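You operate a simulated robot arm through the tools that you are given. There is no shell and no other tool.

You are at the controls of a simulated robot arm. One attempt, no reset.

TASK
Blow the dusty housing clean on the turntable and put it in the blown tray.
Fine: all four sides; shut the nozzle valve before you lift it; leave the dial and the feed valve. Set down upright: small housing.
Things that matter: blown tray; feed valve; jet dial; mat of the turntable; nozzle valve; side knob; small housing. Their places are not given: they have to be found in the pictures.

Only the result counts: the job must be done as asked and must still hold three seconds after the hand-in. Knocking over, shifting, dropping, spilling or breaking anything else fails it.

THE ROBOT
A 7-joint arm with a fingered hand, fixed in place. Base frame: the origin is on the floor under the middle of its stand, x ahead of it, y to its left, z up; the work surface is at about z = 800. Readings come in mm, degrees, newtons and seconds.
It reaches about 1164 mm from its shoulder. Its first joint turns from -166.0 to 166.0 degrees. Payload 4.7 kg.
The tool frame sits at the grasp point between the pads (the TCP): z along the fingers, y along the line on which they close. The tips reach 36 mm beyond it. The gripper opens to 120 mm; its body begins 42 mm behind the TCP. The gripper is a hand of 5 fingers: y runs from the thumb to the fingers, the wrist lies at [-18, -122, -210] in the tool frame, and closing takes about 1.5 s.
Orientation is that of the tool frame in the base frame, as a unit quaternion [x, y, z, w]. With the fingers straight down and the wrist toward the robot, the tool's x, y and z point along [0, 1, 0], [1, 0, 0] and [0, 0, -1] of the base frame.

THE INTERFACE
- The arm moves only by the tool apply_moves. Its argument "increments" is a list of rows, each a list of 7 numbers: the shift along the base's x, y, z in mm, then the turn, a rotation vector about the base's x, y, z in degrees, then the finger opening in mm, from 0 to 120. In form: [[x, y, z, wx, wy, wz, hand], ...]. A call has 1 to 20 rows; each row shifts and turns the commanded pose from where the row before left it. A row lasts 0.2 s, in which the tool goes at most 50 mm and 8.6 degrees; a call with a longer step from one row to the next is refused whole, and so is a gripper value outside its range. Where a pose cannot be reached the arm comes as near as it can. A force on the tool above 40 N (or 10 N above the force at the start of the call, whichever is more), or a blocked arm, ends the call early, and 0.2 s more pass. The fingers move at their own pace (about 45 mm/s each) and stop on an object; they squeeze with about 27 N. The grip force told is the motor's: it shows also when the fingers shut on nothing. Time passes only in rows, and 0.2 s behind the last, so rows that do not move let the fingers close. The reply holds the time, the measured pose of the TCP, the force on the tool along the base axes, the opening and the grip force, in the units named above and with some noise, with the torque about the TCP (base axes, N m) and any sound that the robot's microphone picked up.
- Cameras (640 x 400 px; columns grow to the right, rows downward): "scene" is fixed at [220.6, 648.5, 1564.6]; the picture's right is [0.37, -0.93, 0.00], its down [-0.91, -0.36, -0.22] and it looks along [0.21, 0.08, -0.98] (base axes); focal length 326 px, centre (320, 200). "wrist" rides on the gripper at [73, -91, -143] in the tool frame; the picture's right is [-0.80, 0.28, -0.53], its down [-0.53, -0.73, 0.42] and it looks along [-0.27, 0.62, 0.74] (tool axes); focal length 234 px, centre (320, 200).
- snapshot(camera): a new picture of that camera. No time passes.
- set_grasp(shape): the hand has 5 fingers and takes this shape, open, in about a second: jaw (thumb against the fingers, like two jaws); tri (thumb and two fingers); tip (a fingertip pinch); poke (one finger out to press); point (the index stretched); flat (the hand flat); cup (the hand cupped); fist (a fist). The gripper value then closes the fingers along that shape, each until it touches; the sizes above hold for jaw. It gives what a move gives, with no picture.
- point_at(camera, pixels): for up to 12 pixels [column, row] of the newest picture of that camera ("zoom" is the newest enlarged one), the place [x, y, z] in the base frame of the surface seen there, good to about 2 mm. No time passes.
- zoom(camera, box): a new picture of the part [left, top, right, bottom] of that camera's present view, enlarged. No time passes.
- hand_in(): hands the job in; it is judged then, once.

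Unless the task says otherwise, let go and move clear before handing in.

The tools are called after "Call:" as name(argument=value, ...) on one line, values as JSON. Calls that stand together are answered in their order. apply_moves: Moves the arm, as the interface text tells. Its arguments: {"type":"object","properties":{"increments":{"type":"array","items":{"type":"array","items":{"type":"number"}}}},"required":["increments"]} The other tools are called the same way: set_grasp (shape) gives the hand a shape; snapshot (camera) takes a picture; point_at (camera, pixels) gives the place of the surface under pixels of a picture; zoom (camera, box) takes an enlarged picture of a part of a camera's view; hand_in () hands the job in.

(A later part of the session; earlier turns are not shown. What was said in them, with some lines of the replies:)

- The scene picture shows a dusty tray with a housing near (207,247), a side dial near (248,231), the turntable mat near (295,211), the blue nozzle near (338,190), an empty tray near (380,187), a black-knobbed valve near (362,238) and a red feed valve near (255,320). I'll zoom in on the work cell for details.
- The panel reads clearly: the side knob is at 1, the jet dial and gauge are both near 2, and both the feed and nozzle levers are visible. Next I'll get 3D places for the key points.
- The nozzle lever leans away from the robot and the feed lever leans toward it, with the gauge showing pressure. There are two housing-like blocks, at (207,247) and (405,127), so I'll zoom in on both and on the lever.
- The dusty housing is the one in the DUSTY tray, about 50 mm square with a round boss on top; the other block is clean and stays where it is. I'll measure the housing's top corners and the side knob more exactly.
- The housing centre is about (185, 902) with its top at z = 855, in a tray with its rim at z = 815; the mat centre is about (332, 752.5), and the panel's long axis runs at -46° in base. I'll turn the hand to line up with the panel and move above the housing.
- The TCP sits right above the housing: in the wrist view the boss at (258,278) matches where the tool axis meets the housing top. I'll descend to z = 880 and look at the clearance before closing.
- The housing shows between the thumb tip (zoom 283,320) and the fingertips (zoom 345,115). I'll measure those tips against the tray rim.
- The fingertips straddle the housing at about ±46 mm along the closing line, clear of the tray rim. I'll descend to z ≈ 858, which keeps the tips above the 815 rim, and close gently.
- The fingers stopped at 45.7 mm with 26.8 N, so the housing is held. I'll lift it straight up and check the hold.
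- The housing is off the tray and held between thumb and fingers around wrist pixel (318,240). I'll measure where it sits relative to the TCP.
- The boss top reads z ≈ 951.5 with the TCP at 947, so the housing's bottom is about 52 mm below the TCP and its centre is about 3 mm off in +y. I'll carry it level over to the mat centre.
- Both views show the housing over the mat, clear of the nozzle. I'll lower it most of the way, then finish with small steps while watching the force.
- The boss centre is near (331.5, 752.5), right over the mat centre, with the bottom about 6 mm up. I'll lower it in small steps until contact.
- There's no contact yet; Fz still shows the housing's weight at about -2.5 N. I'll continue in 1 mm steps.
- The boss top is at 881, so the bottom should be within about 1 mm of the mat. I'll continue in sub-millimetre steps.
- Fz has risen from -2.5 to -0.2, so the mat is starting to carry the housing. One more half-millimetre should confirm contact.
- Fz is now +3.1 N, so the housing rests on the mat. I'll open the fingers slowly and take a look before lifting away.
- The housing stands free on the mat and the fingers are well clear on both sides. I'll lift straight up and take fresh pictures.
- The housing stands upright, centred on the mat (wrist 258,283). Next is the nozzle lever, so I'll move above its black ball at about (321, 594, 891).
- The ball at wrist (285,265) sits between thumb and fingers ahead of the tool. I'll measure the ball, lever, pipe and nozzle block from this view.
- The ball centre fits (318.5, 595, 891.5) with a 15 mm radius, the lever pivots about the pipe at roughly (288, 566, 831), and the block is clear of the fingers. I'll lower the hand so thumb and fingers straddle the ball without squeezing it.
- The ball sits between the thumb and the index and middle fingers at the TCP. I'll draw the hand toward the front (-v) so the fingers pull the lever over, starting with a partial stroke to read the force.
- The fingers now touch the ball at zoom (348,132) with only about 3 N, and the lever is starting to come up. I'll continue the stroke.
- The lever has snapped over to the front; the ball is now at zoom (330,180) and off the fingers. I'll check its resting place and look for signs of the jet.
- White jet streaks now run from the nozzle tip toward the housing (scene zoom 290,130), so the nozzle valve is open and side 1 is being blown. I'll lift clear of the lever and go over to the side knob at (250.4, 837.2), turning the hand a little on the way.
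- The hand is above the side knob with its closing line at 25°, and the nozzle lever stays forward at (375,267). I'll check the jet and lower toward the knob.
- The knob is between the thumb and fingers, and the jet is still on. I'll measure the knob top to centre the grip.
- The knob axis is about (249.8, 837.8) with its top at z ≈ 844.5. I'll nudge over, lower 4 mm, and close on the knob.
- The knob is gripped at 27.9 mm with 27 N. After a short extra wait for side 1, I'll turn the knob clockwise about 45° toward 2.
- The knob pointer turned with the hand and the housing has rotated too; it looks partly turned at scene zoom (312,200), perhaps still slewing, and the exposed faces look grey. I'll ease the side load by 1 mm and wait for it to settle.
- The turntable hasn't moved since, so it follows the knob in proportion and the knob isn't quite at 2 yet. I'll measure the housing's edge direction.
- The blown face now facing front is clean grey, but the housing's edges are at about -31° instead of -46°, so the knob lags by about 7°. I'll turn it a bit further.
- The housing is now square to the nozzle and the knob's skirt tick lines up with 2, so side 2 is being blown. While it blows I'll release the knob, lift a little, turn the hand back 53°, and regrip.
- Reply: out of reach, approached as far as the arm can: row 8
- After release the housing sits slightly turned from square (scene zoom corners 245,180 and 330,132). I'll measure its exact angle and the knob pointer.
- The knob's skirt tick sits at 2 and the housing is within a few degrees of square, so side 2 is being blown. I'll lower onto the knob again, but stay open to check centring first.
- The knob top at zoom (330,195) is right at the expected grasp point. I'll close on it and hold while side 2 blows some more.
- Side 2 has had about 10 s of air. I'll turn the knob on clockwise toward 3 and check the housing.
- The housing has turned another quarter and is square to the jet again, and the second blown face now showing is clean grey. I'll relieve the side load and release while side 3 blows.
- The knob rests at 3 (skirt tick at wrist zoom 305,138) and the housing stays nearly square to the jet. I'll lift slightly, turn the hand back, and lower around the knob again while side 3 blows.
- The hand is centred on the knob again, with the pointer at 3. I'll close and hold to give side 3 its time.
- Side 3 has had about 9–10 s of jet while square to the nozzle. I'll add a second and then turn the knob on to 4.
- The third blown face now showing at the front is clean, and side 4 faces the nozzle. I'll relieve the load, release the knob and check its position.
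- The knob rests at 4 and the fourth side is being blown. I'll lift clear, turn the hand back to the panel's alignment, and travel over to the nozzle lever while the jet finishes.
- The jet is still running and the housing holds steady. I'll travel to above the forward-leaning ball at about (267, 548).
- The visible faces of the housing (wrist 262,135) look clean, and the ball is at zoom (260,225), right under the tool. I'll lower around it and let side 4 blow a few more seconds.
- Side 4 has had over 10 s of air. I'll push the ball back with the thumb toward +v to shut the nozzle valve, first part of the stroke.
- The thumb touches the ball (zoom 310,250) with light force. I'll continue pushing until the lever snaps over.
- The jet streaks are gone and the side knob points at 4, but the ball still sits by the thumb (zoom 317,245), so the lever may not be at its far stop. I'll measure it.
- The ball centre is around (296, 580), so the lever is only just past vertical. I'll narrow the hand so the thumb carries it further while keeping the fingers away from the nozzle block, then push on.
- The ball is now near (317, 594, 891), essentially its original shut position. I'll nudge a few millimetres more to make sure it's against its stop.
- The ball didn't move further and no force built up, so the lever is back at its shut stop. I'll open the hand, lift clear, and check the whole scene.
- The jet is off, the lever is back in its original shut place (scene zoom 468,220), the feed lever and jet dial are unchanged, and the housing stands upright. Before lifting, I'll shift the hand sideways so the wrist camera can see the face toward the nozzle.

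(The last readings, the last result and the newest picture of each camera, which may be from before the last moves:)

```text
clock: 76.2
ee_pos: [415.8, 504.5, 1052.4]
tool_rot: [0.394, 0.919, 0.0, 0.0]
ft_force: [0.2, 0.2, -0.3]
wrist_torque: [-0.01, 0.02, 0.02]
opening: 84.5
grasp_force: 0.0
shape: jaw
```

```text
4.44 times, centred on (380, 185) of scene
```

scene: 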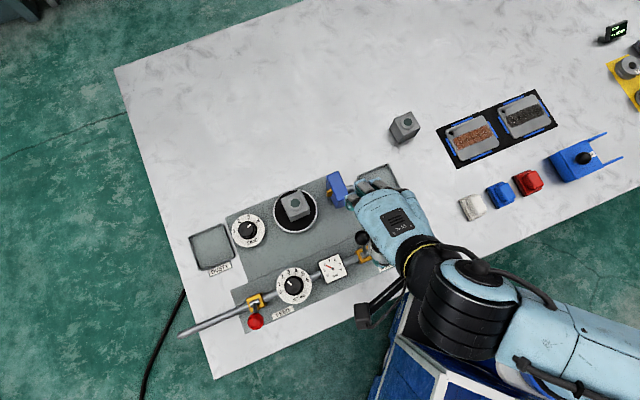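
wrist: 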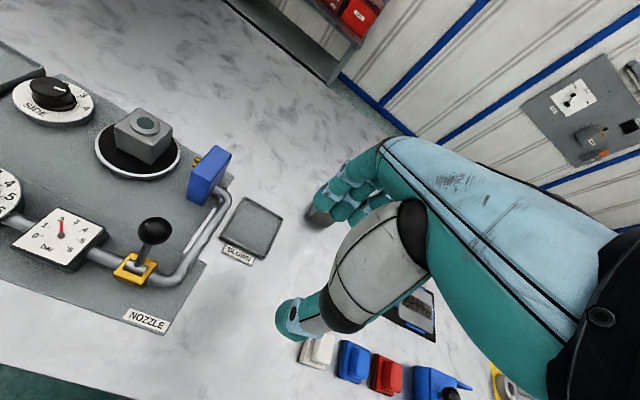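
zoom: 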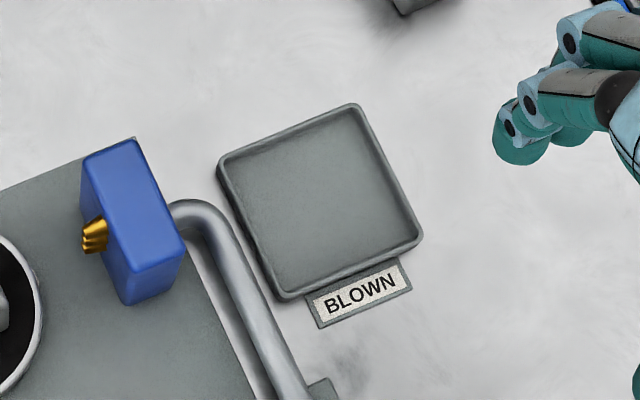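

Call:
zoom(camera="wrist", box=[80, 80, 250, 200])

Call:
point_at(camera="zoom", pixels=[[233, 160], [310, 180], [230, 250], [200, 195], [270, 245]])

Call:
zoom(camera="scene", box=[330, 140, 430, 230])

Call:
point_at(camera="zoom", pixels=[[222, 160], [355, 106], [420, 238], [282, 298], [235, 170], [348, 122], [405, 232], [290, 283], [320, 200]])

```text
3.33 times, centred on (165, 140) of wrist
```

zoom: 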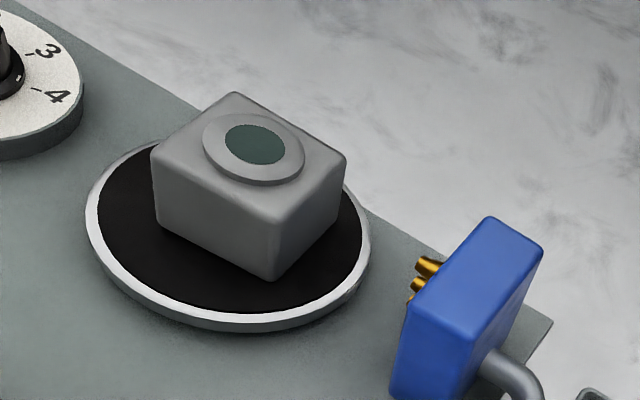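

```text
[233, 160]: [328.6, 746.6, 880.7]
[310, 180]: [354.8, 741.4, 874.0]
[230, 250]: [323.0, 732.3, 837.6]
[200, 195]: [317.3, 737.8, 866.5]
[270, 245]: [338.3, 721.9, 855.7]
```

```text
4.44 times, centred on (380, 185) of scene
```

zoom: 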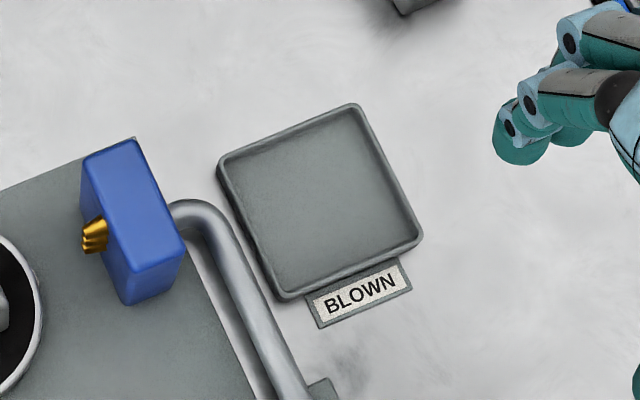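

```text
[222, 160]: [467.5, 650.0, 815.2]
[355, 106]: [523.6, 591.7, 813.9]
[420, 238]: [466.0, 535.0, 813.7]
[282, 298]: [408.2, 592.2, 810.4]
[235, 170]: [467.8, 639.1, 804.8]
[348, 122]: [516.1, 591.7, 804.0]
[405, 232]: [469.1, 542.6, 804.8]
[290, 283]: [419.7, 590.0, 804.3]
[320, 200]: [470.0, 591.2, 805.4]
```

All visible faces, including the one toward the nozzle, are clean grey, and the blown tray's centre is about (466.3, 592.2) with its floor at z ≈ 804.5. I'll measure the housing's present pose on the mat for the pick.

Call:
zoom(camera="scene", box=[260, 180, 330, 240])

Call:
point_at(camera="zoom", pixels=[[242, 130], [352, 82], [408, 190], [298, 240], [321, 153], [278, 158], [368, 150], [318, 110], [325, 195]])

```text
6.67 times, centred on (295, 210) of scene
```

zoom: 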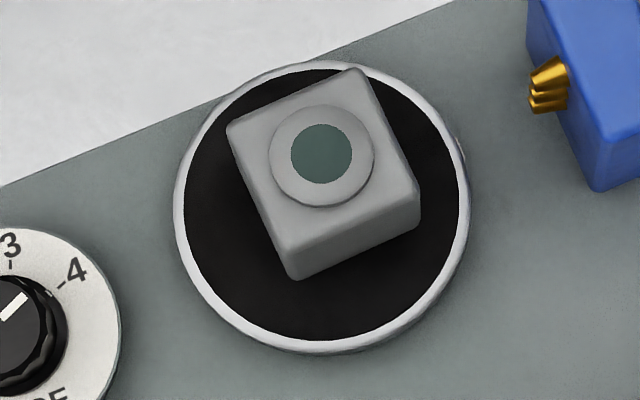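

```text
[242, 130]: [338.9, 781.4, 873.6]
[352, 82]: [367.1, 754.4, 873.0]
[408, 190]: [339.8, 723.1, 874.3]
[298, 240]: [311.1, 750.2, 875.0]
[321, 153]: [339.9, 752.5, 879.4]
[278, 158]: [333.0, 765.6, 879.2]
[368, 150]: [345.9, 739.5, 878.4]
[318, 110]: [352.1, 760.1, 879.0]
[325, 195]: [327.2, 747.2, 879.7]
```

The housing centre is (339.5, 752.6) with edges at about -42.5°, so the hand needs about 3.5° more yaw. I'll move above it.

Call:
apply_moves(increments=[[-9.5, 31, -6, 0, 0, 0.45, 88], [-9.5, 31, -8, 0, 0, 0.45, 88], [-9.5, 31, -10, 0, 0, 0.45, 88], [-9.5, 31, -10, 0, 0, 0.45, 88], [-9.5, 31, -10, 0, 0, 0.45, 88], [-9.5, 31, -10, 0, 0, 0.45, 88], [-9.5, 31, -10, 0, 0, 0.45, 88], [-9.5, 31, -10, 0, 0, 0.45, 88], [0, 0, 0, 0, 0, 0, 88], [0, 0, 0, 0, 0, 0, 88]])

Call:
zoom(camera="wrist", box=[200, 150, 420, 350])

```text
clock: 78.4
ee_pos: [336.9, 749.6, 978.7]
tool_rot: [0.365, 0.931, 0.0, 0.0]
ft_force: [0.3, 0.5, 0.9]
wrist_torque: [0.01, 0.01, 0.02]
opening: 87.8
grasp_force: 0.0
shape: jaw
```

```text
2.00 times, centred on (310, 250) of wrist
```

zoom: 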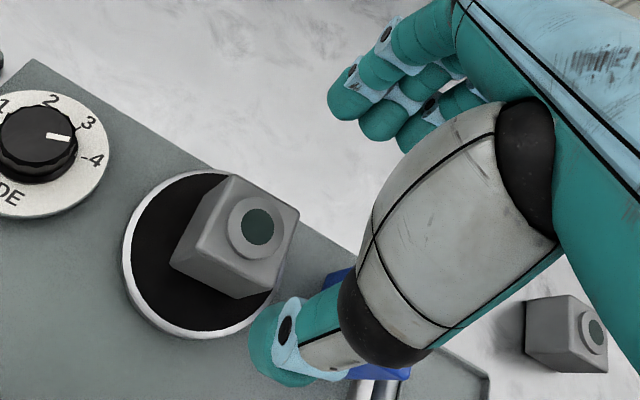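

The hand is a few millimetres short of centre (boss at zoom 257,227 against an expected 259,235). I'll correct by about (+1.2, +3.5) while descending partway and recheck.

Call:
apply_moves(increments=[[1.2, 3.5, -15, 0, 0, 0, 88], [0, 0, -20, 0, 0, 0, 88], [0, 0, -20, 0, 0, 0, 88], [0, 0, -15, 0, 0, 0, 88], [0, 0, -12, 0, 0, 0, 88], [0, 0, 0, 0, 0, 0, 88]])

Call:
zoom(camera="wrist", box=[200, 150, 420, 350])

Call:
point_at(camera="zoom", pixels=[[348, 170], [305, 130], [255, 210], [290, 335], [345, 105], [378, 125], [410, 135]])

```text
clock: 79.8
ee_pos: [338.8, 753.4, 895.8]
tool_rot: [0.365, 0.931, 0.0, -0.001]
ft_force: [-0.1, -0.3, -0.3]
wrist_torque: [0.03, 0.03, 0.05]
opening: 87.6
grasp_force: 0.1
shape: jaw
```

```text
2.00 times, centred on (310, 250) of wrist
```

zoom: 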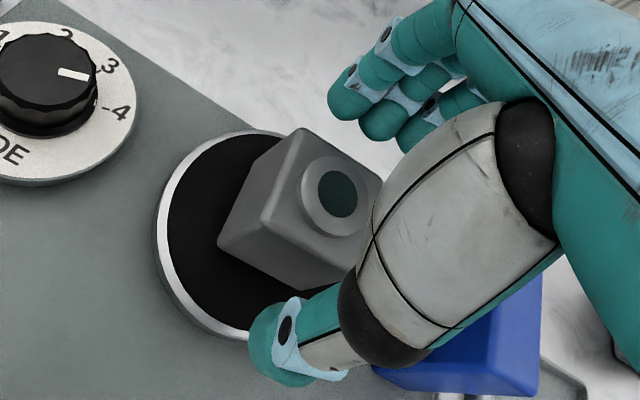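

```text
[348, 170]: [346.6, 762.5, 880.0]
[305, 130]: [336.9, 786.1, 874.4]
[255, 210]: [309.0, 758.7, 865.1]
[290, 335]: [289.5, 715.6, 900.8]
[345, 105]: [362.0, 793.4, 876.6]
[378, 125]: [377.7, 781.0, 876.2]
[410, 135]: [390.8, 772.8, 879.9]
```

The boss centre at zoom (338,194) matches the grasp point exactly. I'll lower the last 20 mm and close on the housing.

Call:
apply_moves(increments=[[0, 0, -10, 0, 0, 0, 88], [0, 0, -9.5, 0, 0, 0, 86], [0, 0, 0, 0, 0, 0, 76], [0, 0, 0, 0, 0, 0, 64], [0, 0, 0, 0, 0, 0, 54], [0, 0, 0, 0, 0, 0, 44], [0, 0, 0, 0, 0, 0, 34], [0, 0, 0, 0, 0, 0, 30], [0, 0, 0, 0, 0, 0, 30], [0, 0, 0, 0, 0, 0, 30]])

Call:
zoom(camera="wrist", box=[200, 150, 420, 350])

```text
clock: 82.0
ee_pos: [338.9, 755.3, 876.2]
tool_rot: [0.365, 0.931, 0.0, 0.0]
ft_force: [-0.3, 0.5, 0.6]
wrist_torque: [-0.01, 0.02, 0.0]
opening: 45.1
grasp_force: 26.8
shape: jaw
```

```text
2.00 times, centred on (310, 250) of wrist
```

zoom: 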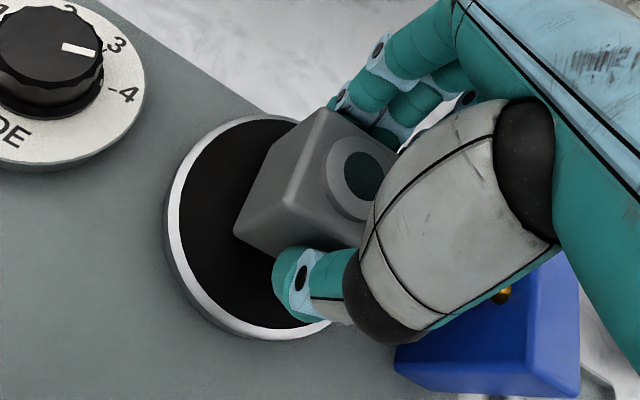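

The housing is gripped at 45.1 mm with 26.8 N and the nozzle valve is shut. I'll lift it straight up.

Call:
apply_moves(increments=[[0, 0, 6, 0, 0, 0, 30], [0, 0, 12, 0, 0, 0, 30], [0, 0, 18, 0, 0, 0, 30], [0, 0, 20, 0, 0, 0, 30], [0, 0, 20, 0, 0, 0, 30], [0, 0, 14, 0, 0, 0, 30], [0, 0, 0, 0, 0, 0, 30]])

Call:
zoom(camera="wrist", box=[200, 150, 420, 350])

Call:
point_at(camera="zoom", pixels=[[364, 175], [345, 155], [380, 155], [340, 190]])

Call:
snapshot(camera="scene")

```text
clock: 83.6
ee_pos: [339.3, 752.2, 966.8]
tool_rot: [0.364, 0.931, 0.0, 0.0]
ft_force: [-0.2, 0.2, -2.0]
wrist_torque: [-0.02, -0.03, -0.02]
opening: 44.9
grasp_force: 27.6
shape: jaw
```

```text
2.00 times, centred on (310, 250) of wrist
```

zoom: 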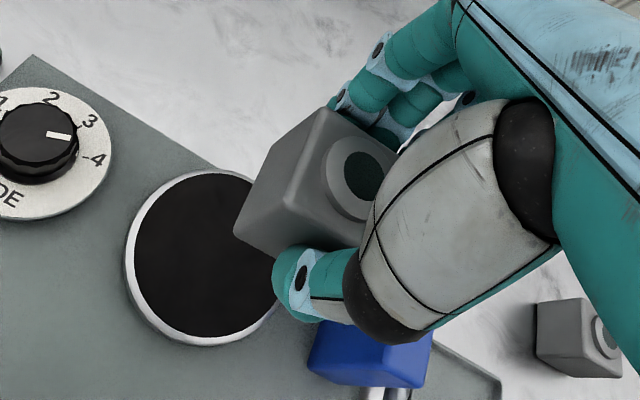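

```text
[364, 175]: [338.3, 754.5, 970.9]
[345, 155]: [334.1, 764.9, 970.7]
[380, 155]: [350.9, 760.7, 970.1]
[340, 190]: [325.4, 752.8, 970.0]
```

```text
taken
```

scene: 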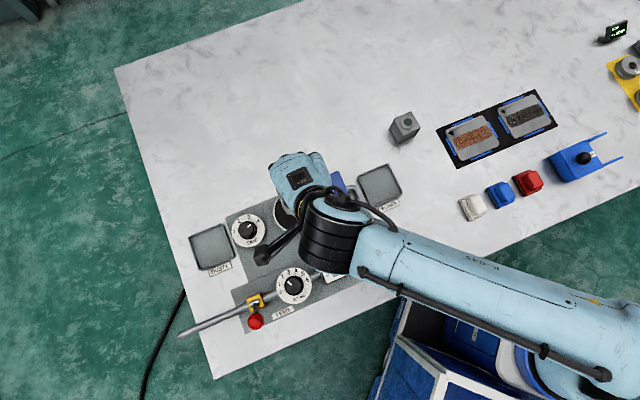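

The housing is held firmly, with its boss top at z 970.5 and so its bottom about 56 mm lower. I'll carry it over the nozzle block with clearance to above the blown tray, squaring the yaw on the way.

Call:
apply_moves(increments=[[0, 0, 15, 0, 0, 0, 30], [14, -17.7, 5, 0, 0, -0.4, 30], [16, -20.2, 0, 0, 0, -0.4, 30], [16, -20.2, 0, 0, 0, -0.5, 30], [16, -20.2, 0, 0, 0, -0.5, 30], [16, -20.2, 0, 0, 0, -0.5, 30], [16, -20.2, 0, 0, 0, -0.5, 30], [16, -20.2, 0, 0, 0, -0.4, 30], [16, -20.2, 0, 0, 0, -0.4, 30], [0, 0, 0, 0, 0, 0, 30], [0, 0, 0, 0, 0, 0, 30]])

Call:
snapshot(camera="wrist")

Call:
snapshot(camera="scene")

Call:
point_at(camera="wrist", pixels=[[332, 239], [329, 236], [318, 228]])

```text
clock: 86.0
ee_pos: [466.0, 592.9, 985.2]
tool_rot: [0.394, 0.919, 0.0, 0.0]
ft_force: [0.2, -0.6, -2.7]
wrist_torque: [0.01, -0.02, 0.01]
opening: 44.9
grasp_force: 26.6
shape: jaw
```

```text
taken
```

wrist: 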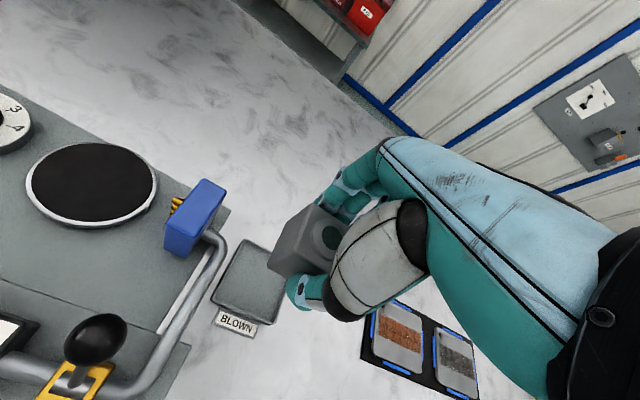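

```text
taken
```

scene: 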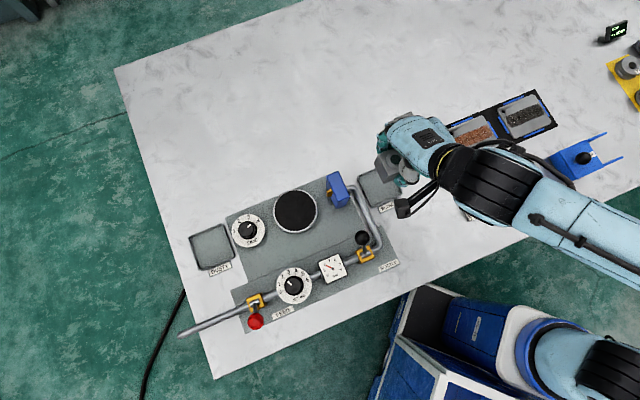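

```text
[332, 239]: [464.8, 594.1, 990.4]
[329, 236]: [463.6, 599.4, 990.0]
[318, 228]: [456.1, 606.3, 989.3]
```

The housing's boss centre reads about (465, 594), over the tray centre of (466.3, 592.2). A black piece of the arm hangs near scene (405,207), so I'll check its height before lowering.

Call:
point_at(camera="scene", pixels=[[403, 207], [410, 203], [425, 190], [400, 170], [383, 170], [395, 158], [380, 190]])

Call:
zoom(camera="scene", box=[340, 95, 480, 235])

```text
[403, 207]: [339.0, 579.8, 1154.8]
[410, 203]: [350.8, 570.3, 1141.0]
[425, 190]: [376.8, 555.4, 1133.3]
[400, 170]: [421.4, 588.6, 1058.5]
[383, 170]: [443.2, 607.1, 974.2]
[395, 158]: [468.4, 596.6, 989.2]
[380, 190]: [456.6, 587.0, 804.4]
```

```text
2.86 times, centred on (410, 165) of scene
```

zoom: 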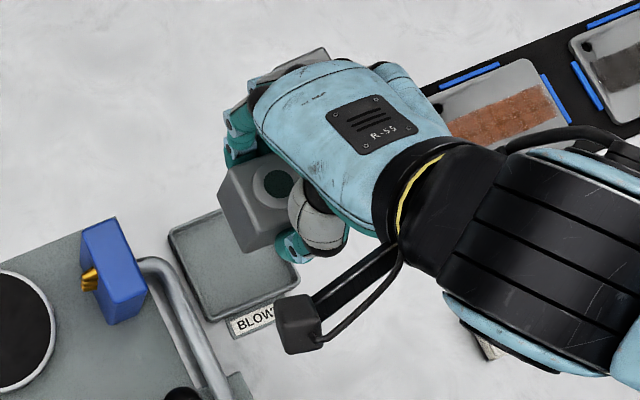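

The black piece is about 170 mm above the TCP, so it stays well clear. I'll check the fingers' extents against the clean housing standing near (609, 585).

Call:
zoom(camera="scene", box=[340, 95, 480, 235])

Call:
point_at(camera="zoom", pixels=[[235, 140], [240, 110], [265, 80], [300, 60], [325, 52], [355, 60], [390, 65], [410, 75], [425, 100], [445, 130], [297, 248], [225, 118]])

```text
2.86 times, centred on (410, 165) of scene
```

zoom: 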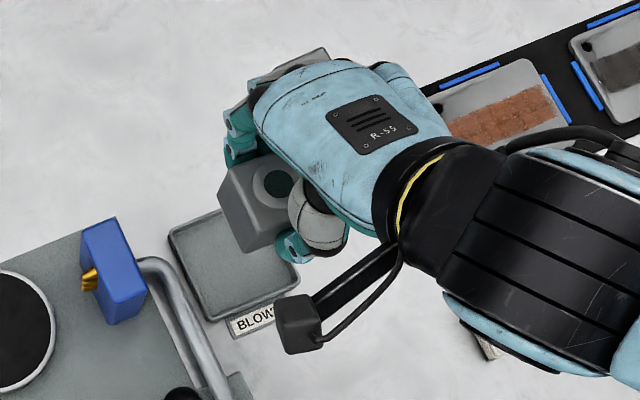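

```text
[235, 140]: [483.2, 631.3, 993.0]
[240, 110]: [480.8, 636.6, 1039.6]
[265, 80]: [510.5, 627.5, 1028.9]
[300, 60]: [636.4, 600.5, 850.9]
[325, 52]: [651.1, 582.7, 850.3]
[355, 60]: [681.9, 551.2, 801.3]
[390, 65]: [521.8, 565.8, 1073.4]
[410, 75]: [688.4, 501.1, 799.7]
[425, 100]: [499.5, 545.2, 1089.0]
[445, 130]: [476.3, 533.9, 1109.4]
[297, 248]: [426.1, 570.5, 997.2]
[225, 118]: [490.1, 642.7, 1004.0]
```

The clean housing stands about 100 mm off on both axes, so the fingers have room. I'll lower most of the way to the tray, correcting by about (1, -1.5).

Call:
apply_moves(increments=[[1, -1.5, -20, 0, 0, 0, 30], [0, 0, -25, 0, 0, 0, 30], [0, 0, -25, 0, 0, 0, 30], [0, 0, -20, 0, 0, 0, 30], [0, 0, -15, 0, 0, 0, 30], [0, 0, -10, 0, 0, 0, 30], [0, 0, -6, 0, 0, 0, 30], [0, 0, 0, 0, 0, 0, 30]])

Call:
zoom(camera="wrist", box=[200, 150, 420, 350])

Call:
point_at(camera="zoom", pixels=[[364, 178], [345, 155], [340, 190], [200, 200], [230, 250], [300, 280]])

Call:
zoom(camera="scene", box=[340, 95, 480, 235])

```text
clock: 87.8
ee_pos: [464.5, 593.8, 866.8]
tool_rot: [0.395, 0.919, 0.0, 0.0]
ft_force: [-0.2, -0.1, -2.1]
wrist_torque: [0.01, -0.01, 0.0]
opening: 45.0
grasp_force: 27.1
shape: jaw
```

```text
2.00 times, centred on (310, 250) of wrist
```

zoom: 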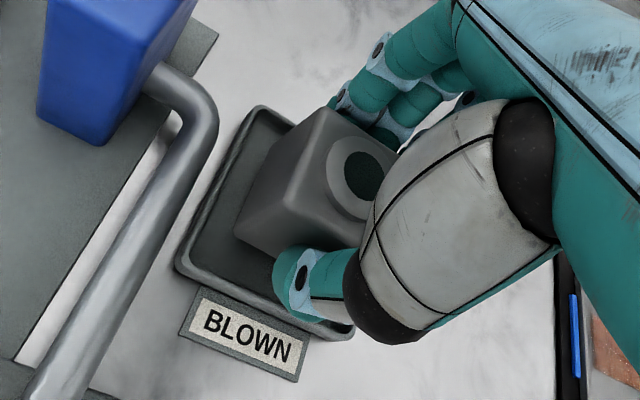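

```text
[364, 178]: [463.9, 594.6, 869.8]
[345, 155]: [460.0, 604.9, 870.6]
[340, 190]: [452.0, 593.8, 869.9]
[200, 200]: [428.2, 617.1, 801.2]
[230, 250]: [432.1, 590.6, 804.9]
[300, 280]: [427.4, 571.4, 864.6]
```

```text
2.86 times, centred on (410, 165) of scene
```

zoom: 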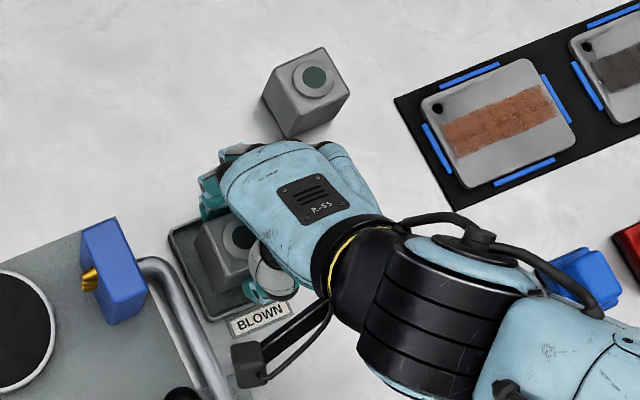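

The housing bottom is about 9 mm above the tray floor and slightly toward -u. I'll nudge (+1.5, -1.5) and lower in small steps watching the force.

Call:
apply_moves(increments=[[1.5, -1.5, -2, 0, 0, 0, 30], [0, 0, -2, 0, 0, 0, 30], [0, 0, -1.5, 0, 0, 0, 30], [0, 0, -1.5, 0, 0, 0, 30], [0, 0, 0, 0, 0, 0, 30]])

Call:
zoom(camera="wrist", box=[200, 150, 420, 350])

Call:
point_at(camera="zoom", pixels=[[364, 178], [345, 155], [340, 190], [285, 290], [300, 310]])

```text
clock: 89.0
ee_pos: [468.7, 591.9, 858.1]
tool_rot: [0.394, 0.919, 0.001, 0.0]
ft_force: [-0.6, -0.7, -3.1]
wrist_torque: [0.01, 0.0, -0.01]
opening: 45.0
grasp_force: 27.7
shape: jaw
```

```text
2.00 times, centred on (310, 250) of wrist
```

zoom: 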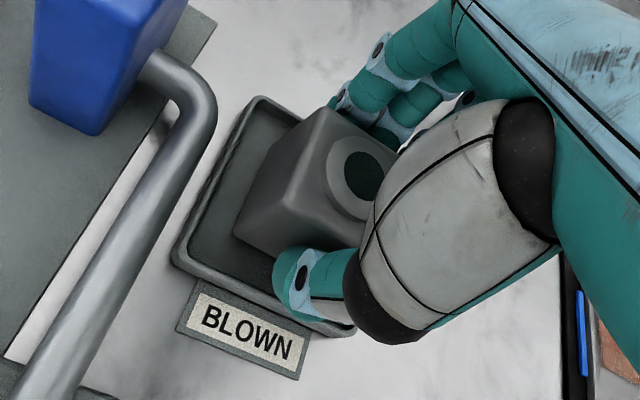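

```text
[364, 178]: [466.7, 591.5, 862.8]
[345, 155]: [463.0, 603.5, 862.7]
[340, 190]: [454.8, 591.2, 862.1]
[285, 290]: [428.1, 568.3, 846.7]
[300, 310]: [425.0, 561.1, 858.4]
```

The boss centre is now (466.7, 591.5) and the bottom is roughly 2 mm off the floor. I'll finish with sub-millimetre steps.

Call:
apply_moves(increments=[[0, 0, -0.8, 0, 0, 0, 30], [0, 0, -0.7, 0, 0, 0, 30], [0, 0, 0, 0, 0, 0, 30]])

```text
clock: 89.8
ee_pos: [468.3, 591.4, 857.5]
tool_rot: [0.394, 0.919, 0.0, 0.0]
ft_force: [-0.9, -0.4, -0.4]
wrist_torque: [0.0, -0.04, 0.0]
opening: 45.1
grasp_force: 27.6
shape: jaw
```

Call:
apply_moves(increments=[[0, 0, -0.6, 0, 0, 0, 30], [0, 0, 0, 0, 0, 0, 30]])

```text
clock: 90.4
ee_pos: [467.4, 591.1, 857.3]
tool_rot: [0.395, 0.919, 0.0, 0.0]
ft_force: [-0.8, 0.3, 0.9]
wrist_torque: [0.01, -0.08, 0.04]
opening: 45.0
grasp_force: 26.5
shape: jaw
```

Fz rose from -2.5 to +0.9 N, so the housing rests on the tray floor. I'll open the hand slowly.

Call:
apply_moves(increments=[[0, 0, 0, 0, 0, 0, 44], [0, 0, 0, 0, 0, 0, 47], [0, 0, 0, 0, 0, 0, 51], [0, 0, 0, 0, 0, 0, 56], [0, 0, 0, 0, 0, 0, 62], [0, 0, 0, 0, 0, 0, 70], [0, 0, 0, 0, 0, 0, 76], [0, 0, 0, 0, 0, 0, 76]])

Call:
zoom(camera="wrist", box=[200, 150, 420, 350])

```text
clock: 92.2
ee_pos: [467.6, 591.1, 858.0]
tool_rot: [0.393, 0.919, 0.0, 0.0]
ft_force: [0.2, -0.2, -0.3]
wrist_torque: [0.05, 0.0, 0.01]
opening: 75.7
grasp_force: 0.1
shape: jaw
```

```text
2.00 times, centred on (310, 250) of wrist
```

zoom: 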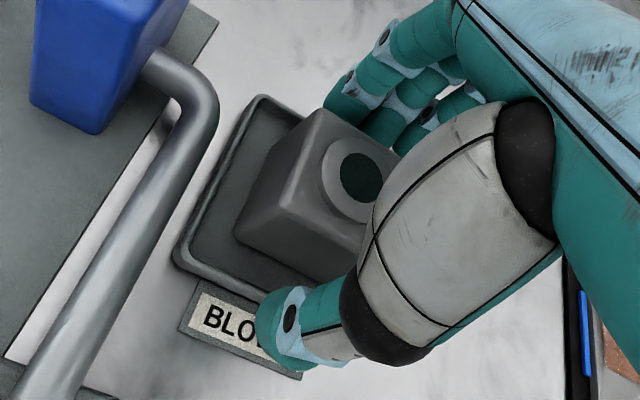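

The housing stands upright in the blown tray and the fingers are open on both sides. I'll lift straight up, then back away toward the robot.

Call:
apply_moves(increments=[[0, 0, 10, 0, 0, 0, 78], [0, 0, 20, 0, 0, 0, 80], [0, 0, 25, 0, 0, 0, 80], [0, 0, 30, 0, 0, 0, 80], [0, 0, 35, 0, 0, 0, 80], [0, 0, 35, 0, 0, 0, 80], [0, 0, 30, 0, 0, 0, 80], [-20, -30, 20, 0, 0, 0, 80], [-20, -35, 10, 0, 0, 0, 80], [-20, -35, 0, 0, 0, 0, 80], [-20, -35, 0, 0, 0, 0, 80], [-20, -35, 0, 0, 0, 0, 80], [0, 0, 0, 0, 0, 0, 80]])

Call:
snapshot(camera="scene")

Call:
snapshot(camera="wrist")

Call:
zoom(camera="scene", box=[180, 140, 420, 340])

```text
clock: 95.0
ee_pos: [366.6, 422.7, 1072.5]
tool_rot: [0.394, 0.919, -0.001, 0.0]
ft_force: [-0.2, 0.4, 0.5]
wrist_torque: [0.02, 0.02, 0.04]
opening: 79.8
grasp_force: 0.1
shape: jaw
```

```text
taken
```

scene: 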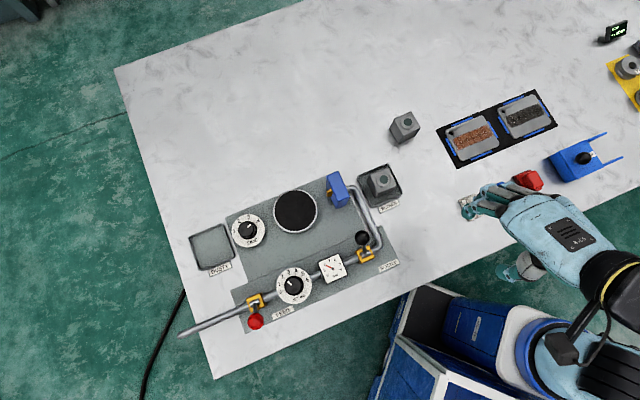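

```text
taken
```

wrist: 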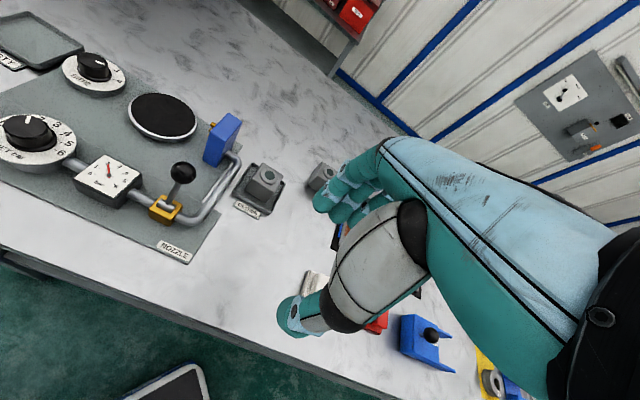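

```text
2.00 times, centred on (300, 240) of scene
```

zoom: 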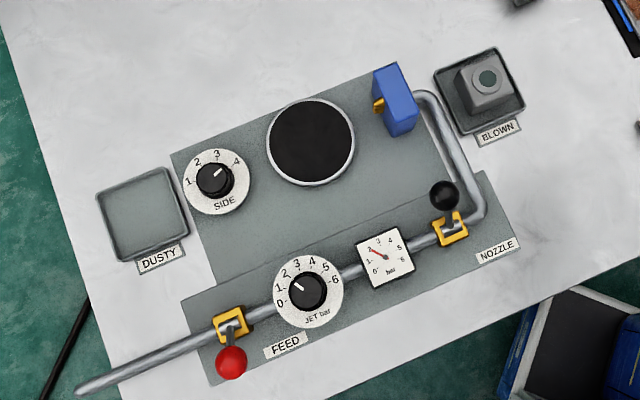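

The housing stands in the blown tray (scene 380,182), and the feed lever, jet dial and gauge look as at the start. I'll take close looks at the housing and the nozzle lever before handing in.

Call:
zoom(camera="scene", box=[345, 155, 415, 215])

Call:
zoom(camera="wrist", box=[220, 140, 310, 230])

Call:
zoom(camera="scene", box=[335, 215, 405, 275])

Call:
point_at(camera="scene", pixels=[[362, 237], [255, 321], [382, 179]])

```text
6.67 times, centred on (380, 185) of scene
```

zoom: 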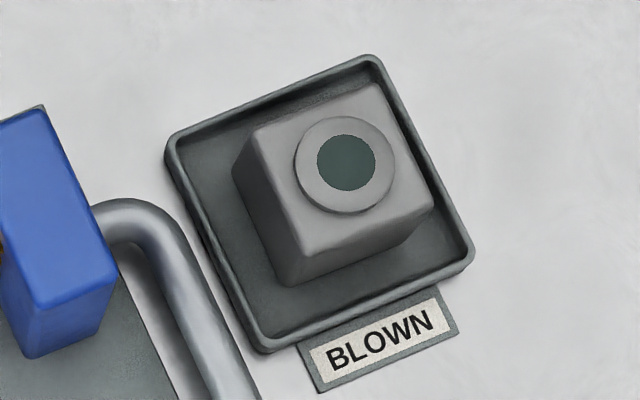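

```text
4.44 times, centred on (265, 185) of wrist
```

zoom: 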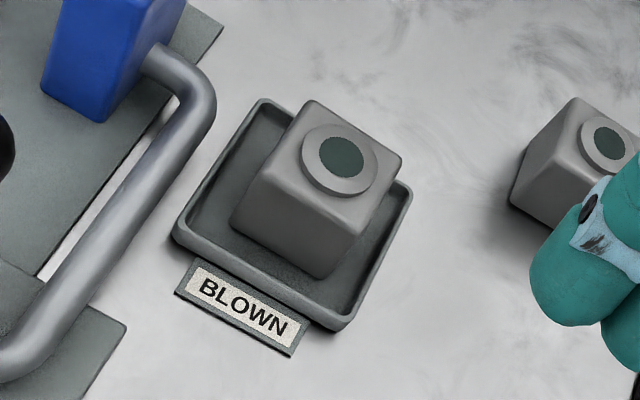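

```text
6.67 times, centred on (370, 245) of scene
```

zoom: 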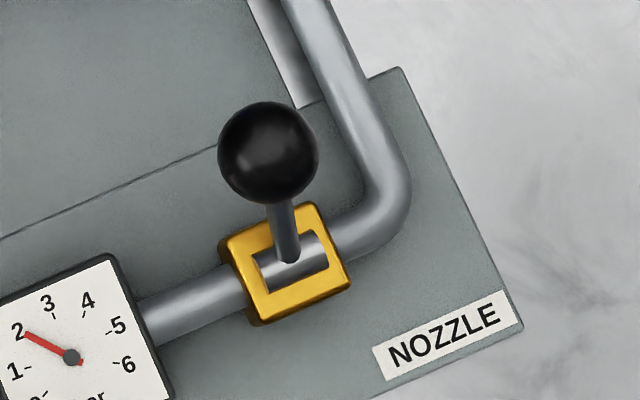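

```text
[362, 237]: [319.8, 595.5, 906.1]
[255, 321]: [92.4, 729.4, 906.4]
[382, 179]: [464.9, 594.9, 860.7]
```

All faces look clean, and the housing stands upright near the tray centre at (465, 595) with its top at z 860.7. The nozzle lever is back at its shut position (319.8, 595.5, 906.1), the feed lever is unmoved, and the hand is clear, so I'm handing in.

Call:
hand_in()

```text
The job is handed in.
```

The dusty housing has been blown on all four sides and now stands upright in the blown tray. I've handed the job in; no verdict came back.

- **Cleaning:** Each side faced the jet for about 10 seconds. I saw every face clean grey, either as the turntable brought it round or before lifting.
- **Nozzle valve:** I shut it before lifting the housing. The lever is back at its starting position and the jet streaks are gone.
- **Left alone:** I did not touch the feed valve or the jet dial, and the gauge still reads about 2 bar.
- **Side knob:** It is still at 4. I did not turn it back to 1, since the task did not ask for that.
- **Other objects:** The other items on the table look undisturbed in the last pictures. The hand was open and clear at hand-in.
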